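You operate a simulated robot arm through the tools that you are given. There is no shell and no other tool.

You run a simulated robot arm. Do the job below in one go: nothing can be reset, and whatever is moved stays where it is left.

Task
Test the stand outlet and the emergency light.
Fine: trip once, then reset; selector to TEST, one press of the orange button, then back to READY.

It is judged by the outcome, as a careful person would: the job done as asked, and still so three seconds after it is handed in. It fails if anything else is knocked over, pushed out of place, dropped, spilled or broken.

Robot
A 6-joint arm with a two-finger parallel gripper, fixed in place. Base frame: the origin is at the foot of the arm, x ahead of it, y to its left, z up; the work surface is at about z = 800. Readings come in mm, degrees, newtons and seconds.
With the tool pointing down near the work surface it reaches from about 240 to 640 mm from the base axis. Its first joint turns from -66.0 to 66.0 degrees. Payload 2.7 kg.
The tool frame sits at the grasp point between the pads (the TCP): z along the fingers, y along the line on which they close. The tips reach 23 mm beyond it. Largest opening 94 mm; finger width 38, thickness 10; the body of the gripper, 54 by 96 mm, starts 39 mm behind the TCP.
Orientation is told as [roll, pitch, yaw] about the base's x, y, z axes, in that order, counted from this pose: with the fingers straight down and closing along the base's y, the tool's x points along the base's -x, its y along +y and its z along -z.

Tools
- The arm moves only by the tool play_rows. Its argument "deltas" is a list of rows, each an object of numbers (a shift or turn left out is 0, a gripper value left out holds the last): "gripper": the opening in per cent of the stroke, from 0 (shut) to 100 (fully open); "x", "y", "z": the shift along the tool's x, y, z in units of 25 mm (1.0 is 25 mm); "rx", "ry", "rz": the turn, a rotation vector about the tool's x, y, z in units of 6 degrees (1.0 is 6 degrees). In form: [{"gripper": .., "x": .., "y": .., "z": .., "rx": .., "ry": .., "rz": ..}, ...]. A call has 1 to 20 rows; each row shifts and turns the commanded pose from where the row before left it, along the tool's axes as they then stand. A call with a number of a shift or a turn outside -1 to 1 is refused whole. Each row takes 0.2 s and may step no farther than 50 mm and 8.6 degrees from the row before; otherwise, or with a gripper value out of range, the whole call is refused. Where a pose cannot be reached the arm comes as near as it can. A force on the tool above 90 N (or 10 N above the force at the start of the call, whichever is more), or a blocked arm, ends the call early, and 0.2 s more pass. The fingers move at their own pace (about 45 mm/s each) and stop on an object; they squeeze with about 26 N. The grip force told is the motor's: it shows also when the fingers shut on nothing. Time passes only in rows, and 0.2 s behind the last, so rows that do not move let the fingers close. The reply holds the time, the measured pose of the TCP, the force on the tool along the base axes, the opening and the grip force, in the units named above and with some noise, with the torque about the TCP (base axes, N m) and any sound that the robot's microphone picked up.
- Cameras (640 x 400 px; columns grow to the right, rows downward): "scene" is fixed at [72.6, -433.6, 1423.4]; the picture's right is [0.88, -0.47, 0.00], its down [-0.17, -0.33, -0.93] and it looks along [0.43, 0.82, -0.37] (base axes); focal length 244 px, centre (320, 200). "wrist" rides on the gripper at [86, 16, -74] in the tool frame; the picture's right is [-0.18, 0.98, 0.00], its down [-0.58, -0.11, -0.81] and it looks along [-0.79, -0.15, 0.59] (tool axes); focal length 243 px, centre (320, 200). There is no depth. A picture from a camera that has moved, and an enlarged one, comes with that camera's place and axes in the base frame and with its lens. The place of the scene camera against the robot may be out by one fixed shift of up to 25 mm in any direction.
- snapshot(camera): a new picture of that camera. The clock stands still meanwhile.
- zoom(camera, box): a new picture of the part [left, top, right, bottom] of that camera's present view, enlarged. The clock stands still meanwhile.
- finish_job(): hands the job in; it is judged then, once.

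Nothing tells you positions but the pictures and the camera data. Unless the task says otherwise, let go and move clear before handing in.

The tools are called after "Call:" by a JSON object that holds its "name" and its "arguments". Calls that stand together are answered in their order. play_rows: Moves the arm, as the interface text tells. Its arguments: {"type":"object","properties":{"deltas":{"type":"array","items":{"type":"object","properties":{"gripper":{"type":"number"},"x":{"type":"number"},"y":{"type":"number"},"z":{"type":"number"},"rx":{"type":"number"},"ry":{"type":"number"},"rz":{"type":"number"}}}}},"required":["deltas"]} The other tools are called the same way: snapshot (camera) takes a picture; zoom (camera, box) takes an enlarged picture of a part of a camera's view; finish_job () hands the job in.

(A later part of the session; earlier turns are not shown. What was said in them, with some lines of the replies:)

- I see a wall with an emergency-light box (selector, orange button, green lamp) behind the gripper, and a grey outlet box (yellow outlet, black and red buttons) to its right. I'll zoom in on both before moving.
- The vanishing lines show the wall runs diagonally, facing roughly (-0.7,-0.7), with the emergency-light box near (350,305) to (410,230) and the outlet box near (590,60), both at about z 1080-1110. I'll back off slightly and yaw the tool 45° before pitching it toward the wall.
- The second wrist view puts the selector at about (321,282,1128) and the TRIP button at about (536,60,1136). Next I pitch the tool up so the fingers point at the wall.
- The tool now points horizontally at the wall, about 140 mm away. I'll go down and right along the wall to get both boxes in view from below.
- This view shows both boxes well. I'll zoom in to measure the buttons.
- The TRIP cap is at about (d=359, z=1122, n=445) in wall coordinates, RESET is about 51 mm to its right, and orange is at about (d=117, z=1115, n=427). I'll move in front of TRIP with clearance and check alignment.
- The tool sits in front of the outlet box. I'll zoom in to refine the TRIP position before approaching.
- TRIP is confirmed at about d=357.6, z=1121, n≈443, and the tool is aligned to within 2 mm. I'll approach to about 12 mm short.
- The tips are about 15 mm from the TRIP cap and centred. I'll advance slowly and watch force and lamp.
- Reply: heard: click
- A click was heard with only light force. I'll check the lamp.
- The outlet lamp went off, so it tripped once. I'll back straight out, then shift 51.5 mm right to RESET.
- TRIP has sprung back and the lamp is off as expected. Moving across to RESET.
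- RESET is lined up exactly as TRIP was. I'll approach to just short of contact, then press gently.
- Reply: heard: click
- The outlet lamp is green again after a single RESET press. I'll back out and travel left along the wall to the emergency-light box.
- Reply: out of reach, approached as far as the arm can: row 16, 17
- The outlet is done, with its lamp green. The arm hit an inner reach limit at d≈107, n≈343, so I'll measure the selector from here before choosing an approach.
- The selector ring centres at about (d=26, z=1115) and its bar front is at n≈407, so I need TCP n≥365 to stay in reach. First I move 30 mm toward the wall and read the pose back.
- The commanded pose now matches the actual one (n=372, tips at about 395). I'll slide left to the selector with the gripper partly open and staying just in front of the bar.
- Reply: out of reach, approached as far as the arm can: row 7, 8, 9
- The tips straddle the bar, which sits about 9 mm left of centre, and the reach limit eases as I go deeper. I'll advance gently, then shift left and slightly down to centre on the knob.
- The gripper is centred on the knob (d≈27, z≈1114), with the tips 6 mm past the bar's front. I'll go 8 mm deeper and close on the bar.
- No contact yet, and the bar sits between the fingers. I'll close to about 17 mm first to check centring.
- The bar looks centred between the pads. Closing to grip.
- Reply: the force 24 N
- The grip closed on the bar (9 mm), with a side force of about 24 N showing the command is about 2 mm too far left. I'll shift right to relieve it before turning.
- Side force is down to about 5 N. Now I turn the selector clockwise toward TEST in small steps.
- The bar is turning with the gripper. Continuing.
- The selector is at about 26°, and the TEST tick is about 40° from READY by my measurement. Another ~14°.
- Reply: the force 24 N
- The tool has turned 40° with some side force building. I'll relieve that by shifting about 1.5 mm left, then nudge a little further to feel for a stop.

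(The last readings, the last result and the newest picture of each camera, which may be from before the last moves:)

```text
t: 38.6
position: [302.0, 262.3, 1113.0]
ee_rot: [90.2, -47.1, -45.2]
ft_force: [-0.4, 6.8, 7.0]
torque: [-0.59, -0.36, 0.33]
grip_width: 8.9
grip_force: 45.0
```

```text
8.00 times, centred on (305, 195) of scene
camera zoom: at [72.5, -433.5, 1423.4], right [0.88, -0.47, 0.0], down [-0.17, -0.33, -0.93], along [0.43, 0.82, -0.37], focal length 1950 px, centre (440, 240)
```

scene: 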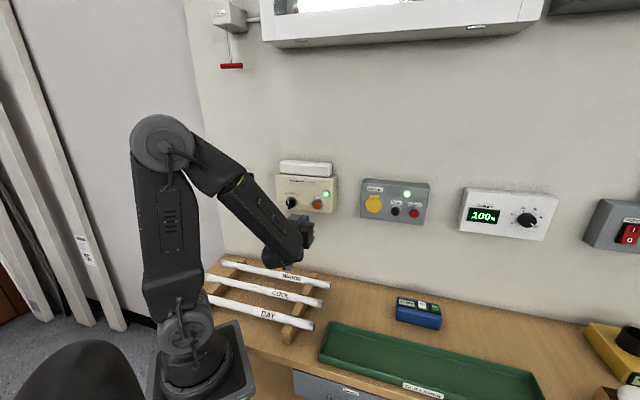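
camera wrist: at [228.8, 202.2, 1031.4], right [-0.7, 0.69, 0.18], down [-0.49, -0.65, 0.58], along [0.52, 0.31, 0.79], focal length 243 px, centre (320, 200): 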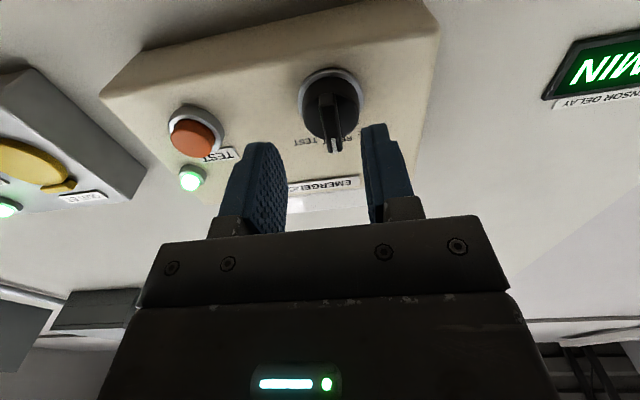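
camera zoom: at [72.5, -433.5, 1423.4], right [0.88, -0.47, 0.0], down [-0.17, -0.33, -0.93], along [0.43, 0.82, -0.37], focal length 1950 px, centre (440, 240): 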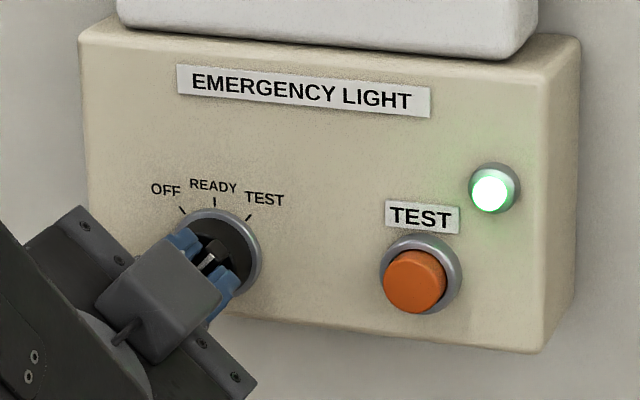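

A resisting torque appeared just past 40°, so TEST is at the stop. I'll ease back to about 40° and release.

Call:
{"name": "play_rows", "arguments": {"deltas": [{"rz": -0.4}, {}]}}

Call:
{"name": "play_rows", "arguments": {"deltas": [{"gripper": 40}, {}, {}, {}]}}

Call:
{"name": "zoom", "arguments": {"camera": "wrist", "box": [200, 40, 440, 190]}}

Call:
{"name": "zoom", "arguments": {"camera": "scene", "box": [265, 170, 345, 220]}}

```text
t: 39.2
position: [301.8, 262.0, 1114.5]
ee_rot: [90.2, -49.5, -45.2]
ft_force: [2.8, 13.0, 12.8]
torque: [-0.69, 0.49, 0.91]
grip_width: 8.8
grip_force: 44.7
```

```text
t: 40.2
position: [302.1, 260.7, 1112.8]
ee_rot: [90.1, -49.5, -45.1]
ft_force: [-0.5, 0.7, 0.2]
torque: [-0.01, -0.03, 0.0]
grip_width: 37.5
grip_force: 0.0
```

```text
2.67 times, centred on (320, 115) of wrist
camera zoom: at [199.8, 258.4, 1057.2], right [-0.44, 0.44, 0.78], down [-0.24, -0.9, 0.37], along [0.86, -0.03, 0.51], focal length 647 px, centre (320, 427)
```

zoom: 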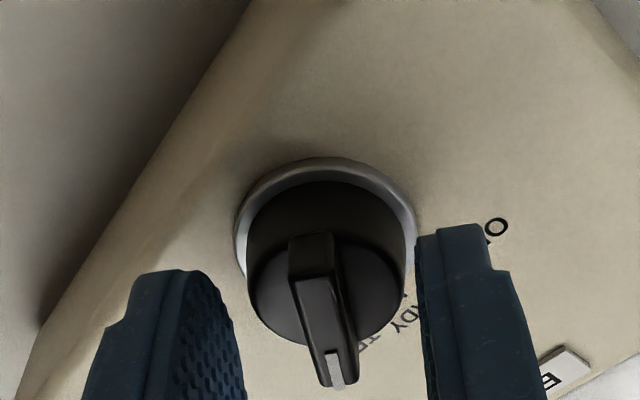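

```text
8.00 times, centred on (305, 195) of scene
camera zoom: at [72.6, -433.6, 1423.4], right [0.88, -0.47, 0.0], down [-0.17, -0.33, -0.93], along [0.43, 0.82, -0.37], focal length 1950 px, centre (440, 240)
```

zoom: 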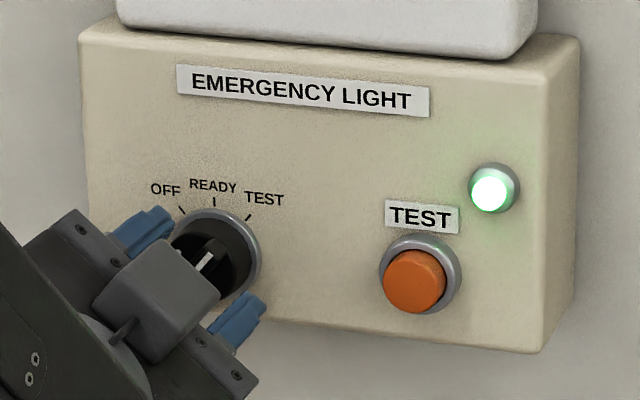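

The selector stays pointing at TEST. I'll back out diagonally to stay in reach, clear of the bar, keeping the 40° roll for the return.

Call:
{"name": "play_rows", "arguments": {"deltas": [{"z": -0.2}, {"z": -0.2, "x": -0.07, "y": -0.08}, {"z": -0.2, "x": -0.07, "y": -0.08}, {"z": -0.2, "x": -0.07, "y": -0.08}, {}]}}

Call:
{"name": "zoom", "arguments": {"camera": "wrist", "box": [160, 0, 480, 200]}}

Call:
{"name": "zoom", "arguments": {"camera": "scene", "box": [265, 170, 345, 220]}}

```text
t: 41.4
position: [296.0, 242.1, 1113.8]
ee_rot: [89.9, -49.5, -45.0]
ft_force: [0.5, 0.1, -0.2]
torque: [0.0, 0.01, 0.02]
grip_width: 37.5
grip_force: 0.0
```

```text
2.00 times, centred on (320, 100) of wrist
camera zoom: at [193.4, 239.2, 1058.4], right [-0.44, 0.44, 0.78], down [-0.24, -0.9, 0.37], along [0.86, -0.03, 0.51], focal length 485 px, centre (320, 400)
```

zoom: 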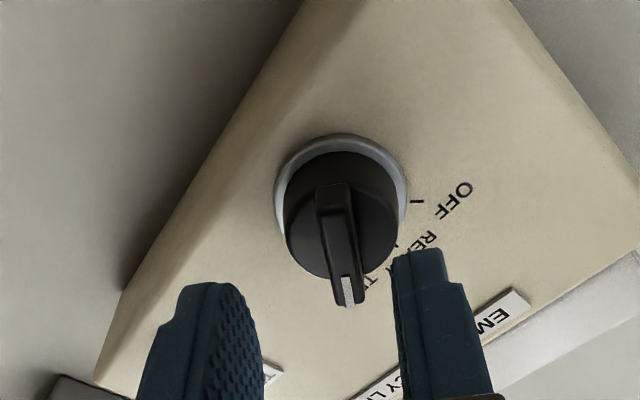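

```text
8.00 times, centred on (305, 195) of scene
camera zoom: at [72.6, -433.6, 1423.4], right [0.88, -0.47, 0.0], down [-0.17, -0.33, -0.93], along [0.43, 0.82, -0.37], focal length 1950 px, centre (440, 240)
```

zoom: 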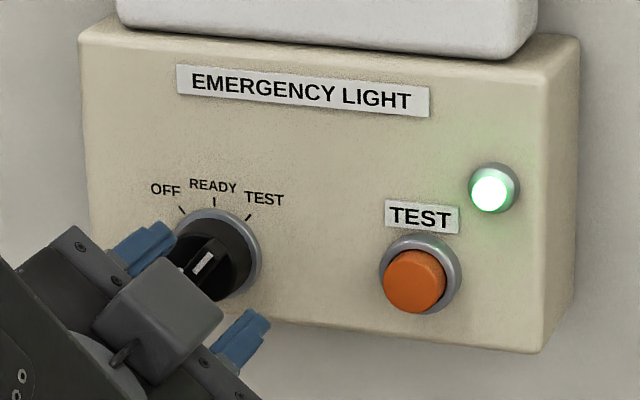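

Clear of the bar, with the selector still at TEST. Now I close the fingers and move across to the orange button, staying short of it.

Call:
{"name": "play_rows", "arguments": {"deltas": [{"x": -0.2, "y": -0.22, "z": -0.2}, {"x": -0.25, "y": -0.28, "z": -0.14}, {"x": -0.28, "y": -0.31, "gripper": 0}, {"x": -0.28, "y": -0.31}, {"x": -0.28, "y": -0.31}, {"x": -0.28, "y": -0.31}, {"x": -0.28, "y": -0.31}, {"x": -0.283, "y": -0.313}, {}, {}]}}

Call:
{"name": "snapshot", "arguments": {"camera": "wrist"}}

Call:
{"name": "zoom", "arguments": {"camera": "wrist", "box": [160, 0, 480, 200]}}

Call:
{"name": "zoom", "arguments": {"camera": "scene", "box": [265, 170, 345, 220]}}

```text
t: 43.6
position: [347.4, 180.4, 1116.8]
ee_rot: [90.0, -49.4, -45.1]
ft_force: [0.4, -0.2, 0.3]
torque: [0.0, 0.0, -0.03]
grip_width: 0.0
grip_force: 25.8
out of reach, approached as far as the arm can: row 1
```

```text
taken
camera wrist: at [244.5, 177.9, 1061.1], right [-0.44, 0.44, 0.78], down [-0.24, -0.9, 0.37], along [0.86, -0.03, 0.51], focal length 243 px, centre (320, 200)
```

wrist: 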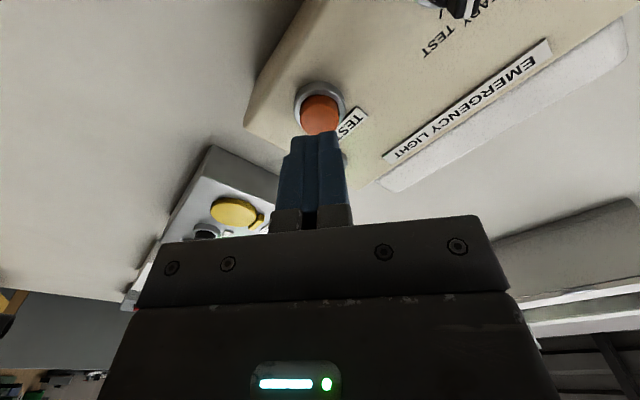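

```text
2.00 times, centred on (320, 100) of wrist
camera zoom: at [244.5, 177.9, 1061.1], right [-0.44, 0.44, 0.78], down [-0.24, -0.9, 0.37], along [0.86, -0.03, 0.51], focal length 485 px, centre (320, 400)
```

zoom: 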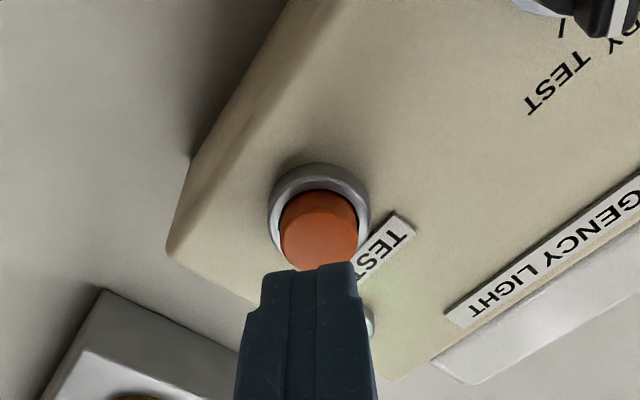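

```text
8.00 times, centred on (305, 195) of scene
camera zoom: at [72.6, -433.6, 1423.4], right [0.88, -0.47, 0.0], down [-0.17, -0.33, -0.93], along [0.43, 0.82, -0.37], focal length 1950 px, centre (440, 240)
```

zoom: 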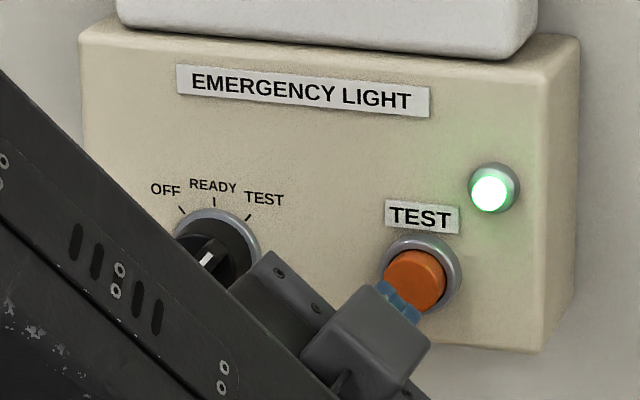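

The tips are about 30 mm from the orange button and within 2 mm of centre. I'll trim alignment and approach to about 10 mm short.

Call:
{"name": "play_rows", "arguments": {"deltas": [{"x": -0.079, "y": 0.031, "z": 0.2}, {"z": 0.2}, {"z": 0.2}, {"z": 0.12}, {}]}}

Call:
{"name": "zoom", "arguments": {"camera": "wrist", "box": [240, 50, 400, 150]}}

Call:
{"name": "zoom", "arguments": {"camera": "scene", "box": [265, 170, 345, 220]}}

```text
t: 44.8
position: [359.3, 192.5, 1119.0]
ee_rot: [90.1, -49.6, -45.0]
ft_force: [0.1, 0.1, 0.6]
torque: [-0.03, 0.01, 0.0]
grip_width: 0.0
grip_force: 26.5
```

```text
4.00 times, centred on (320, 100) of wrist
camera zoom: at [257.4, 190.8, 1062.8], right [-0.44, 0.44, 0.78], down [-0.24, -0.9, 0.37], along [0.86, -0.03, 0.51], focal length 970 px, centre (320, 600)
```

zoom: 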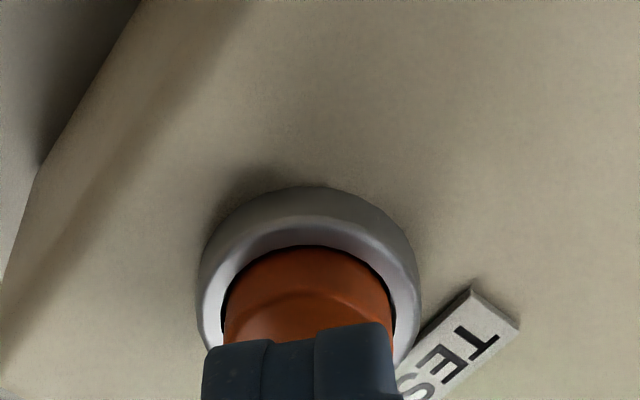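

```text
8.00 times, centred on (305, 195) of scene
camera zoom: at [72.6, -433.6, 1423.4], right [0.88, -0.47, 0.0], down [-0.17, -0.33, -0.93], along [0.43, 0.82, -0.37], focal length 1950 px, centre (440, 240)
```

zoom: 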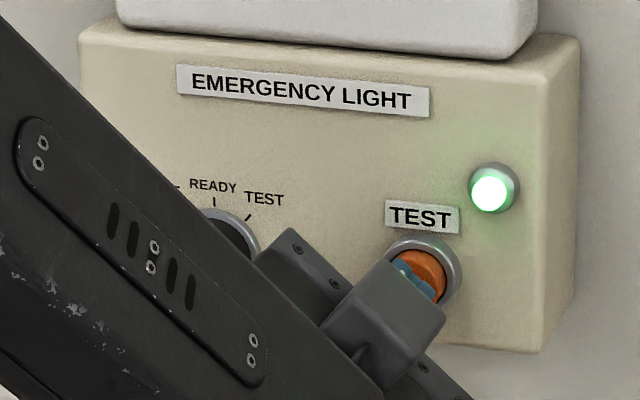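

Well centred and about 10 mm off. Advancing slowly until the click.

Call:
{"name": "play_rows", "arguments": {"deltas": [{"z": 0.08}, {"z": 0.08}, {"z": 0.08}, {}]}}

```text
t: 45.8
position: [363.0, 197.6, 1118.4]
ee_rot: [90.1, -49.4, -45.0]
ft_force: [0.3, 0.3, -0.2]
torque: [0.0, 0.0, -0.03]
grip_width: 0.0
grip_force: 25.9
```

Call:
{"name": "play_rows", "arguments": {"deltas": [{"z": 0.06}, {"z": 0.06}, {}]}}

```text
t: 46.6
position: [366.7, 199.7, 1118.4]
ee_rot: [90.1, -49.4, -45.0]
ft_force: [-1.0, -0.9, -0.7]
torque: [0.03, 0.0, 0.02]
grip_width: 0.0
grip_force: 25.9
```

Call:
{"name": "play_rows", "arguments": {"deltas": [{"z": 0.05}, {}]}}

Call:
{"name": "zoom", "arguments": {"camera": "scene", "box": [265, 170, 345, 220]}}

```text
t: 47.2
position: [367.3, 200.7, 1118.8]
ee_rot: [90.0, -49.5, -45.1]
ft_force: [-0.9, -1.6, -0.1]
torque: [0.01, -0.02, -0.03]
grip_width: 0.0
grip_force: 26.6
```

```text
8.00 times, centred on (305, 195) of scene
camera zoom: at [72.5, -433.7, 1423.3], right [0.88, -0.47, 0.0], down [-0.17, -0.33, -0.93], along [0.43, 0.82, -0.37], focal length 1950 px, centre (440, 240)
```

zoom: 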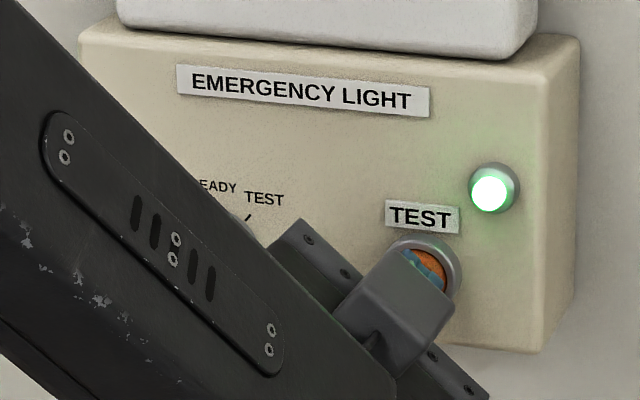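

Contact is made with about 2 N and no click yet. I'll press a bit further.

Call:
{"name": "play_rows", "arguments": {"deltas": [{"z": 0.05}, {}]}}

Call:
{"name": "zoom", "arguments": {"camera": "scene", "box": [265, 140, 345, 220]}}

```text
t: 47.8
position: [367.8, 200.3, 1117.4]
ee_rot: [90.2, -49.5, -44.9]
ft_force: [-2.2, -0.9, 0.9]
torque: [0.0, 0.01, 0.0]
grip_width: 0.0
grip_force: 25.5
heard: click
```

```text
5.00 times, centred on (305, 180) of scene
camera zoom: at [72.5, -433.7, 1423.4], right [0.88, -0.47, 0.0], down [-0.17, -0.33, -0.93], along [0.43, 0.82, -0.37], focal length 1219 px, centre (395, 300)
```

zoom: 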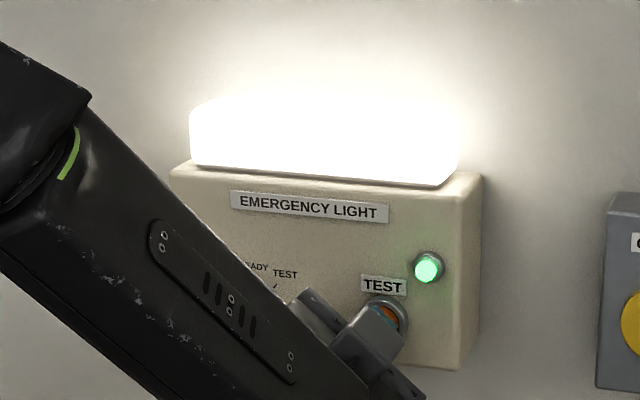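

A click sounded and the emergency light came on, so the test press worked. I'll back straight off the button.

Call:
{"name": "play_rows", "arguments": {"deltas": [{"z": -0.2}, {"z": -0.3}, {"z": -0.3}, {"z": -0.3}, {}]}}

Call:
{"name": "zoom", "arguments": {"camera": "scene", "box": [225, 140, 345, 220]}}

Call:
{"name": "zoom", "arguments": {"camera": "wrist", "box": [160, 0, 480, 200]}}

```text
t: 49.0
position: [349.1, 182.5, 1117.9]
ee_rot: [90.1, -49.4, -45.1]
ft_force: [0.0, 0.0, -0.1]
torque: [0.0, 0.01, 0.01]
grip_width: 0.0
grip_force: 25.9
```

```text
5.00 times, centred on (285, 180) of scene
camera zoom: at [72.6, -433.6, 1423.4], right [0.88, -0.47, 0.0], down [-0.17, -0.33, -0.93], along [0.43, 0.82, -0.37], focal length 1219 px, centre (495, 300)
```

zoom: 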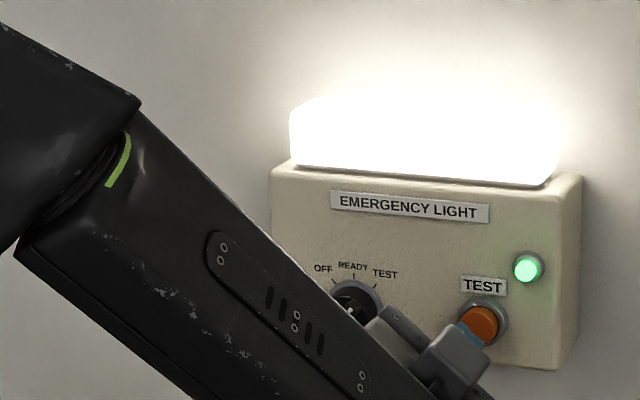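

```text
2.00 times, centred on (320, 100) of wrist
camera zoom: at [246.4, 179.7, 1062.2], right [-0.44, 0.44, 0.78], down [-0.24, -0.9, 0.37], along [0.86, -0.03, 0.51], focal length 485 px, centre (320, 400)
```

zoom: 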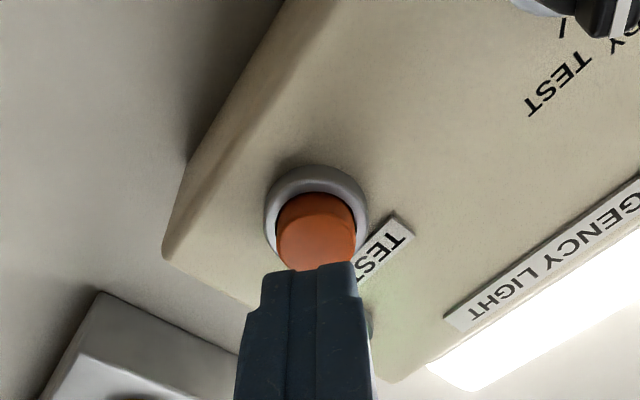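

The button has sprung back and the light remains lit. I return to the selector with the gripper opening on the way, following the same path back.

Call:
{"name": "play_rows", "arguments": {"deltas": [{"x": 0.274, "y": 0.2895, "z": 0.023}, {"x": 0.274, "y": 0.2895, "z": 0.023, "gripper": 40}, {"x": 0.274, "y": 0.2895, "z": 0.023}, {"x": 0.274, "y": 0.2895, "z": 0.023}, {"x": 0.274, "y": 0.2895, "z": 0.023}, {"x": 0.274, "y": 0.2895, "z": 0.023}, {"x": 0.274, "y": 0.2895, "z": 0.023}, {"x": 0.274, "y": 0.2895, "z": 0.023}, {}]}}

Call:
{"name": "zoom", "arguments": {"camera": "wrist", "box": [160, 0, 480, 200]}}

Call:
{"name": "zoom", "arguments": {"camera": "scene", "box": [265, 170, 345, 220]}}

```text
t: 51.0
position: [296.1, 242.5, 1113.6]
ee_rot: [90.1, -49.5, -45.0]
ft_force: [0.4, 0.3, 0.5]
torque: [-0.02, -0.03, -0.01]
grip_width: 37.5
grip_force: 0.1
```

```text
2.00 times, centred on (320, 100) of wrist
camera zoom: at [193.4, 239.4, 1058.0], right [-0.44, 0.44, 0.78], down [-0.24, -0.9, 0.37], along [0.86, -0.03, 0.51], focal length 485 px, centre (320, 400)
```

zoom: 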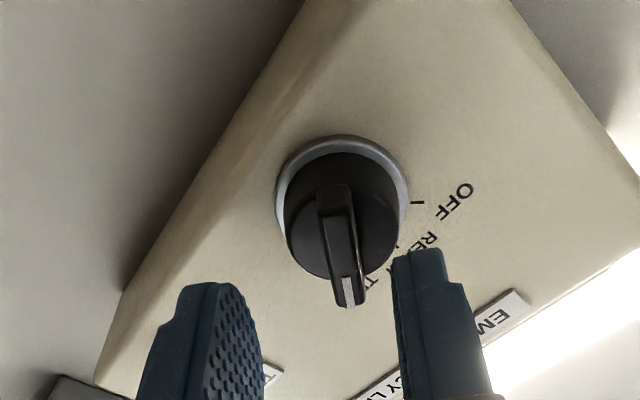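

```text
8.00 times, centred on (305, 195) of scene
camera zoom: at [72.6, -433.6, 1423.4], right [0.88, -0.47, 0.0], down [-0.17, -0.33, -0.93], along [0.43, 0.82, -0.37], focal length 1950 px, centre (440, 240)
```

zoom: 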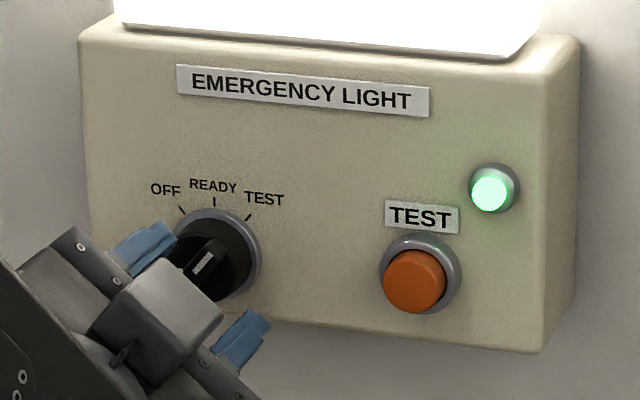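

Same pose as when I left it, with the selector still at TEST. I reverse the retreat path to straddle the bar.

Call:
{"name": "play_rows", "arguments": {"deltas": [{"z": 0.2, "x": 0.07, "y": 0.08}, {"z": 0.2, "x": 0.07, "y": 0.08}, {"z": 0.2, "x": 0.07, "y": 0.08}, {"z": 0.16}, {}]}}

Call:
{"name": "zoom", "arguments": {"camera": "wrist", "box": [200, 40, 440, 190]}}

```text
t: 52.2
position: [302.9, 261.7, 1112.5]
ee_rot: [90.1, -49.6, -45.1]
ft_force: [-0.5, 0.2, 0.3]
torque: [-0.04, -0.02, 0.01]
grip_width: 37.6
grip_force: 0.1
```

```text
2.67 times, centred on (320, 115) of wrist
camera zoom: at [201.1, 258.6, 1058.3], right [-0.44, 0.44, 0.78], down [-0.24, -0.9, 0.37], along [0.86, -0.03, 0.51], focal length 647 px, centre (320, 427)
```

zoom: 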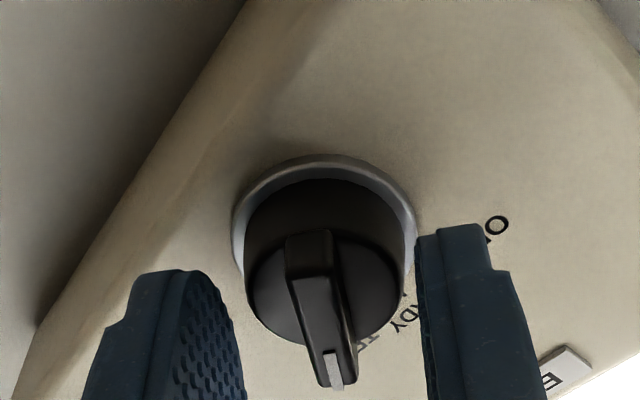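

Aligned as before. Closing on the bar.

Call:
{"name": "play_rows", "arguments": {"deltas": [{"gripper": 15}, {}, {"gripper": 0}, {}, {}]}}

```text
t: 53.4
position: [302.5, 260.9, 1115.0]
ee_rot: [90.3, -49.4, -45.0]
ft_force: [-18.4, -5.7, 7.1]
torque: [-0.2, 0.0, 0.27]
grip_width: 8.9
grip_force: 44.3
```

Gripped, with modest forces. Now I turn counter-clockwise back toward READY.

Call:
{"name": "play_rows", "arguments": {"deltas": [{"rz": -0.6}, {"rz": -0.6}, {"rz": -0.6}, {"rz": -0.6}, {"rz": -0.6}, {}]}}

Call:
{"name": "zoom", "arguments": {"camera": "scene", "box": [265, 150, 345, 220]}}

```text
t: 54.8
position: [302.8, 260.5, 1113.5]
ee_rot: [90.5, -67.6, -45.4]
ft_force: [-17.8, 6.8, 12.3]
torque: [-0.81, 0.76, 0.76]
grip_width: 8.9
grip_force: 44.6
```

```text
5.71 times, centred on (305, 185) of scene
camera zoom: at [71.9, -433.5, 1423.4], right [0.88, -0.47, 0.0], down [-0.17, -0.33, -0.93], along [0.43, 0.82, -0.37], focal length 1393 px, centre (406, 286)
```

zoom: 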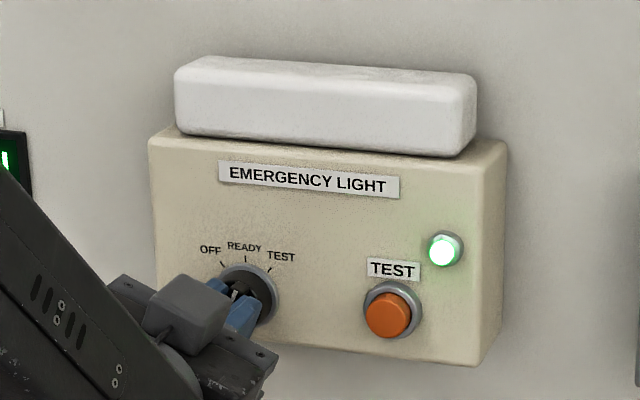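

The light has gone out as the selector left TEST. I continue to vertical, which is READY.

Call:
{"name": "play_rows", "arguments": {"deltas": [{"rz": -0.6}, {"rz": -0.6}, {"rz": -0.6}, {"rz": -0.6}, {"rz": -0.6}, {"rz": -0.6}, {"rz": -0.1}, {}]}}

Call:
{"name": "zoom", "arguments": {"camera": "scene", "box": [265, 170, 345, 220]}}

Call:
{"name": "zoom", "arguments": {"camera": "wrist", "box": [200, 40, 440, 190]}}

```text
t: 56.6
position: [302.5, 261.2, 1113.9]
ee_rot: [98.6, -89.7, -53.6]
ft_force: [-16.8, 2.6, 6.0]
torque: [0.09, -0.14, 0.19]
grip_width: 8.7
grip_force: 45.0
```

```text
8.00 times, centred on (305, 195) of scene
camera zoom: at [71.9, -433.6, 1423.4], right [0.88, -0.47, 0.0], down [-0.17, -0.33, -0.93], along [0.43, 0.82, -0.37], focal length 1950 px, centre (440, 240)
```

zoom: 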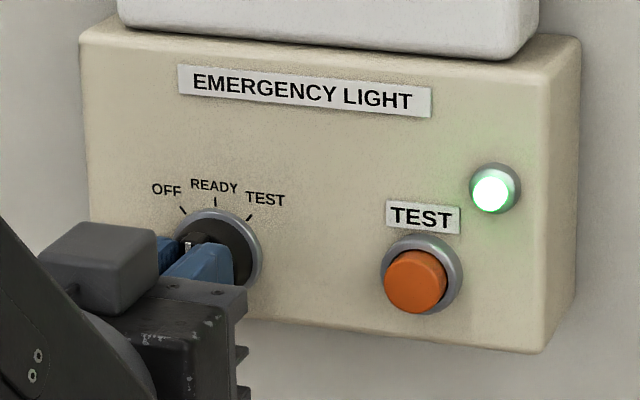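

```text
2.67 times, centred on (320, 115) of wrist
camera zoom: at [237.2, 221.3, 1026.9], right [-0.69, 0.69, 0.19], down [-0.49, -0.65, 0.58], along [0.53, 0.31, 0.79], focal length 647 px, centre (320, 427)
```

zoom: 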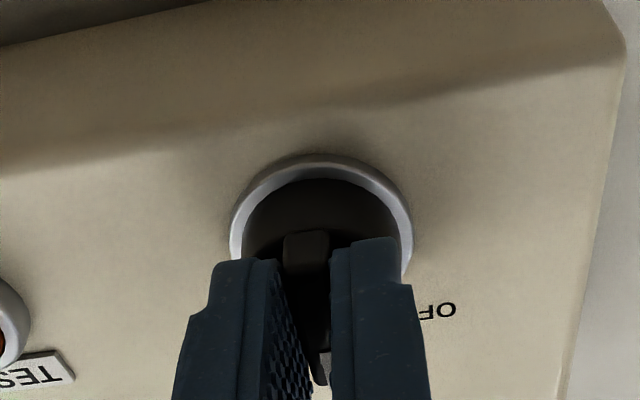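

The tool is at vertical. I'll relieve the side force and then open.

Call:
{"name": "play_rows", "arguments": {"deltas": [{"y": 0.03}, {}, {}]}}

Call:
{"name": "play_rows", "arguments": {"deltas": [{"gripper": 45}, {}, {}, {}]}}

Call:
{"name": "zoom", "arguments": {"camera": "wrist", "box": [200, 40, 440, 190]}}

Call:
{"name": "zoom", "arguments": {"camera": "scene", "box": [265, 170, 345, 220]}}

```text
t: 57.4
position: [302.4, 260.3, 1113.2]
ee_rot: [91.2, -89.6, -46.3]
ft_force: [-11.3, -8.0, -0.9]
torque: [0.85, -0.91, 0.07]
grip_width: 8.9
grip_force: 45.6
```

```text
t: 58.4
position: [303.3, 261.1, 1113.1]
ee_rot: [101.1, -89.6, -56.1]
ft_force: [-1.0, -0.6, -0.2]
torque: [0.04, -0.03, -0.01]
grip_width: 42.4
grip_force: 0.1
```

```text
2.67 times, centred on (320, 115) of wrist
camera zoom: at [237.2, 222.1, 1027.2], right [-0.69, 0.69, 0.19], down [-0.49, -0.65, 0.58], along [0.53, 0.31, 0.79], focal length 647 px, centre (320, 427)
```

zoom: 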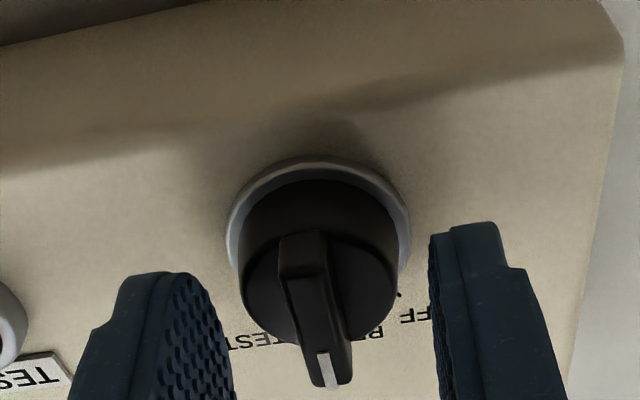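

```text
8.00 times, centred on (305, 195) of scene
camera zoom: at [72.6, -433.6, 1423.4], right [0.88, -0.47, 0.0], down [-0.17, -0.33, -0.93], along [0.43, 0.82, -0.37], focal length 1950 px, centre (440, 240)
```

zoom: 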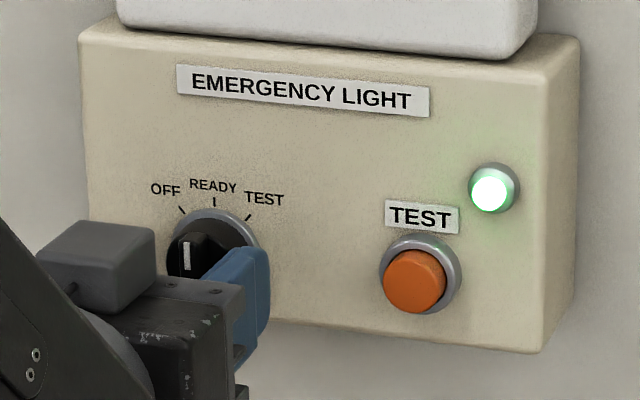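

The selector's mark is back at READY and the box lamp is green. I'll back out along the same kind of diagonal and check everything.

Call:
{"name": "play_rows", "arguments": {"deltas": [{"z": -0.2}, {"z": -0.2, "y": -0.1}, {"z": -0.2, "y": -0.11}, {"z": -0.2, "y": -0.11}, {}]}}

Call:
{"name": "play_rows", "arguments": {"deltas": [{"y": -0.4}, {"y": -0.5}, {"y": -0.6, "z": -0.2}, {"y": -0.6, "z": -0.4}, {"y": -0.6, "z": -0.4}, {"y": -0.6, "z": -0.4}, {"y": -0.6, "z": -0.4, "x": 0.3}, {"y": -0.6, "z": -0.4, "x": 0.5}, {"x": 0.5}, {"x": 0.5}, {"x": 0.3}, {}]}}

Call:
{"name": "snapshot", "arguments": {"camera": "scene"}}

Call:
{"name": "zoom", "arguments": {"camera": "scene", "box": [265, 170, 345, 220]}}

Call:
{"name": "zoom", "arguments": {"camera": "scene", "box": [340, 160, 450, 229]}}

Call:
{"name": "snapshot", "arguments": {"camera": "wrist"}}

```text
t: 59.6
position: [295.1, 240.5, 1114.4]
ee_rot: [90.7, -89.7, -45.6]
ft_force: [-0.3, 1.0, 0.2]
torque: [0.01, -0.01, 0.0]
grip_width: 42.4
grip_force: 0.0
```

```text
t: 62.2
position: [336.2, 122.6, 1061.9]
ee_rot: [103.6, -89.7, -58.7]
ft_force: [0.2, 0.0, 0.8]
torque: [0.02, 0.0, -0.01]
grip_width: 42.4
grip_force: 0.0
```

```text
taken
```

scene: 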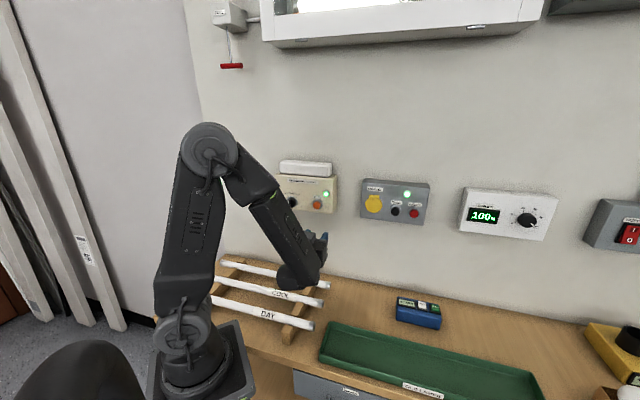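

```text
8.00 times, centred on (305, 195) of scene
camera zoom: at [72.6, -433.6, 1423.4], right [0.88, -0.47, 0.0], down [-0.17, -0.33, -0.93], along [0.43, 0.82, -0.37], focal length 1950 px, centre (440, 240)
```

zoom: 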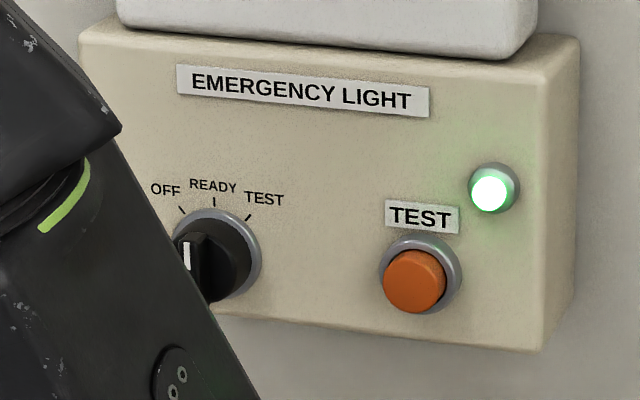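

```text
5.80 times, centred on (395, 194) of scene
camera zoom: at [72.6, -433.6, 1423.4], right [0.88, -0.47, 0.0], down [-0.17, -0.33, -0.93], along [0.43, 0.82, -0.37], focal length 1413 px, centre (-115, 232)
```

zoom: 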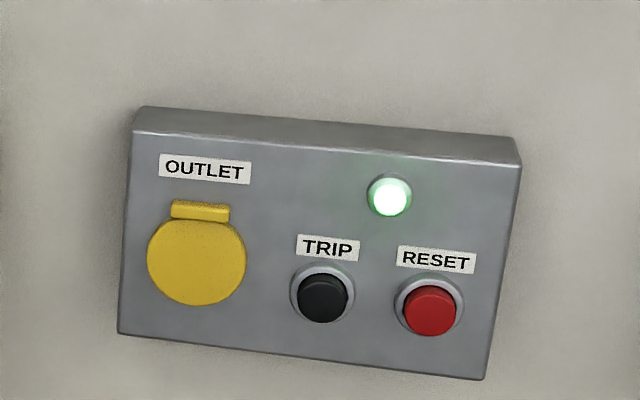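

```text
taken
camera wrist: at [269.6, 84.0, 974.4], right [-0.69, 0.69, 0.19], down [-0.49, -0.65, 0.58], along [0.53, 0.31, 0.79], focal length 243 px, centre (320, 200)
```

wrist: 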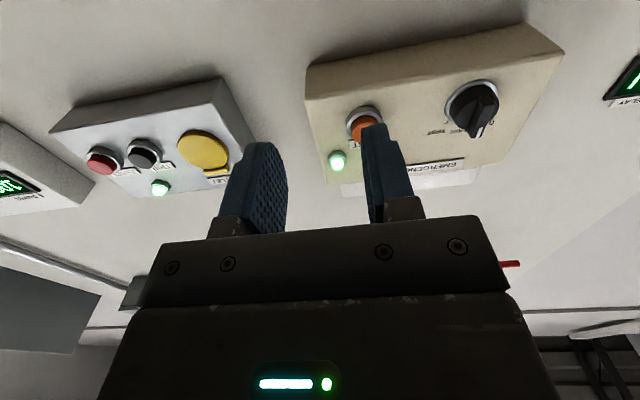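

Both boxes show green lamps, the selector mark is exactly where it began (READY), the emergency light is off and nothing else has moved. The gripper is open and clear of the wall, so I'm handing in.

Call:
{"name": "finish_job", "arguments": {}}

```text
The job is handed in.
```

I tested both units as you asked and handed the job in. I moved nothing else, and the arm is clear of the wall.

- **Stand outlet:** I pressed TRIP once and its lamp went off. I then pressed RESET once and the lamp came back green.
- **Emergency light:** I turned the selector to TEST and pressed the orange button once, and the light came on. I then turned the selector back to READY; the light went out, and the box's lamp is green.
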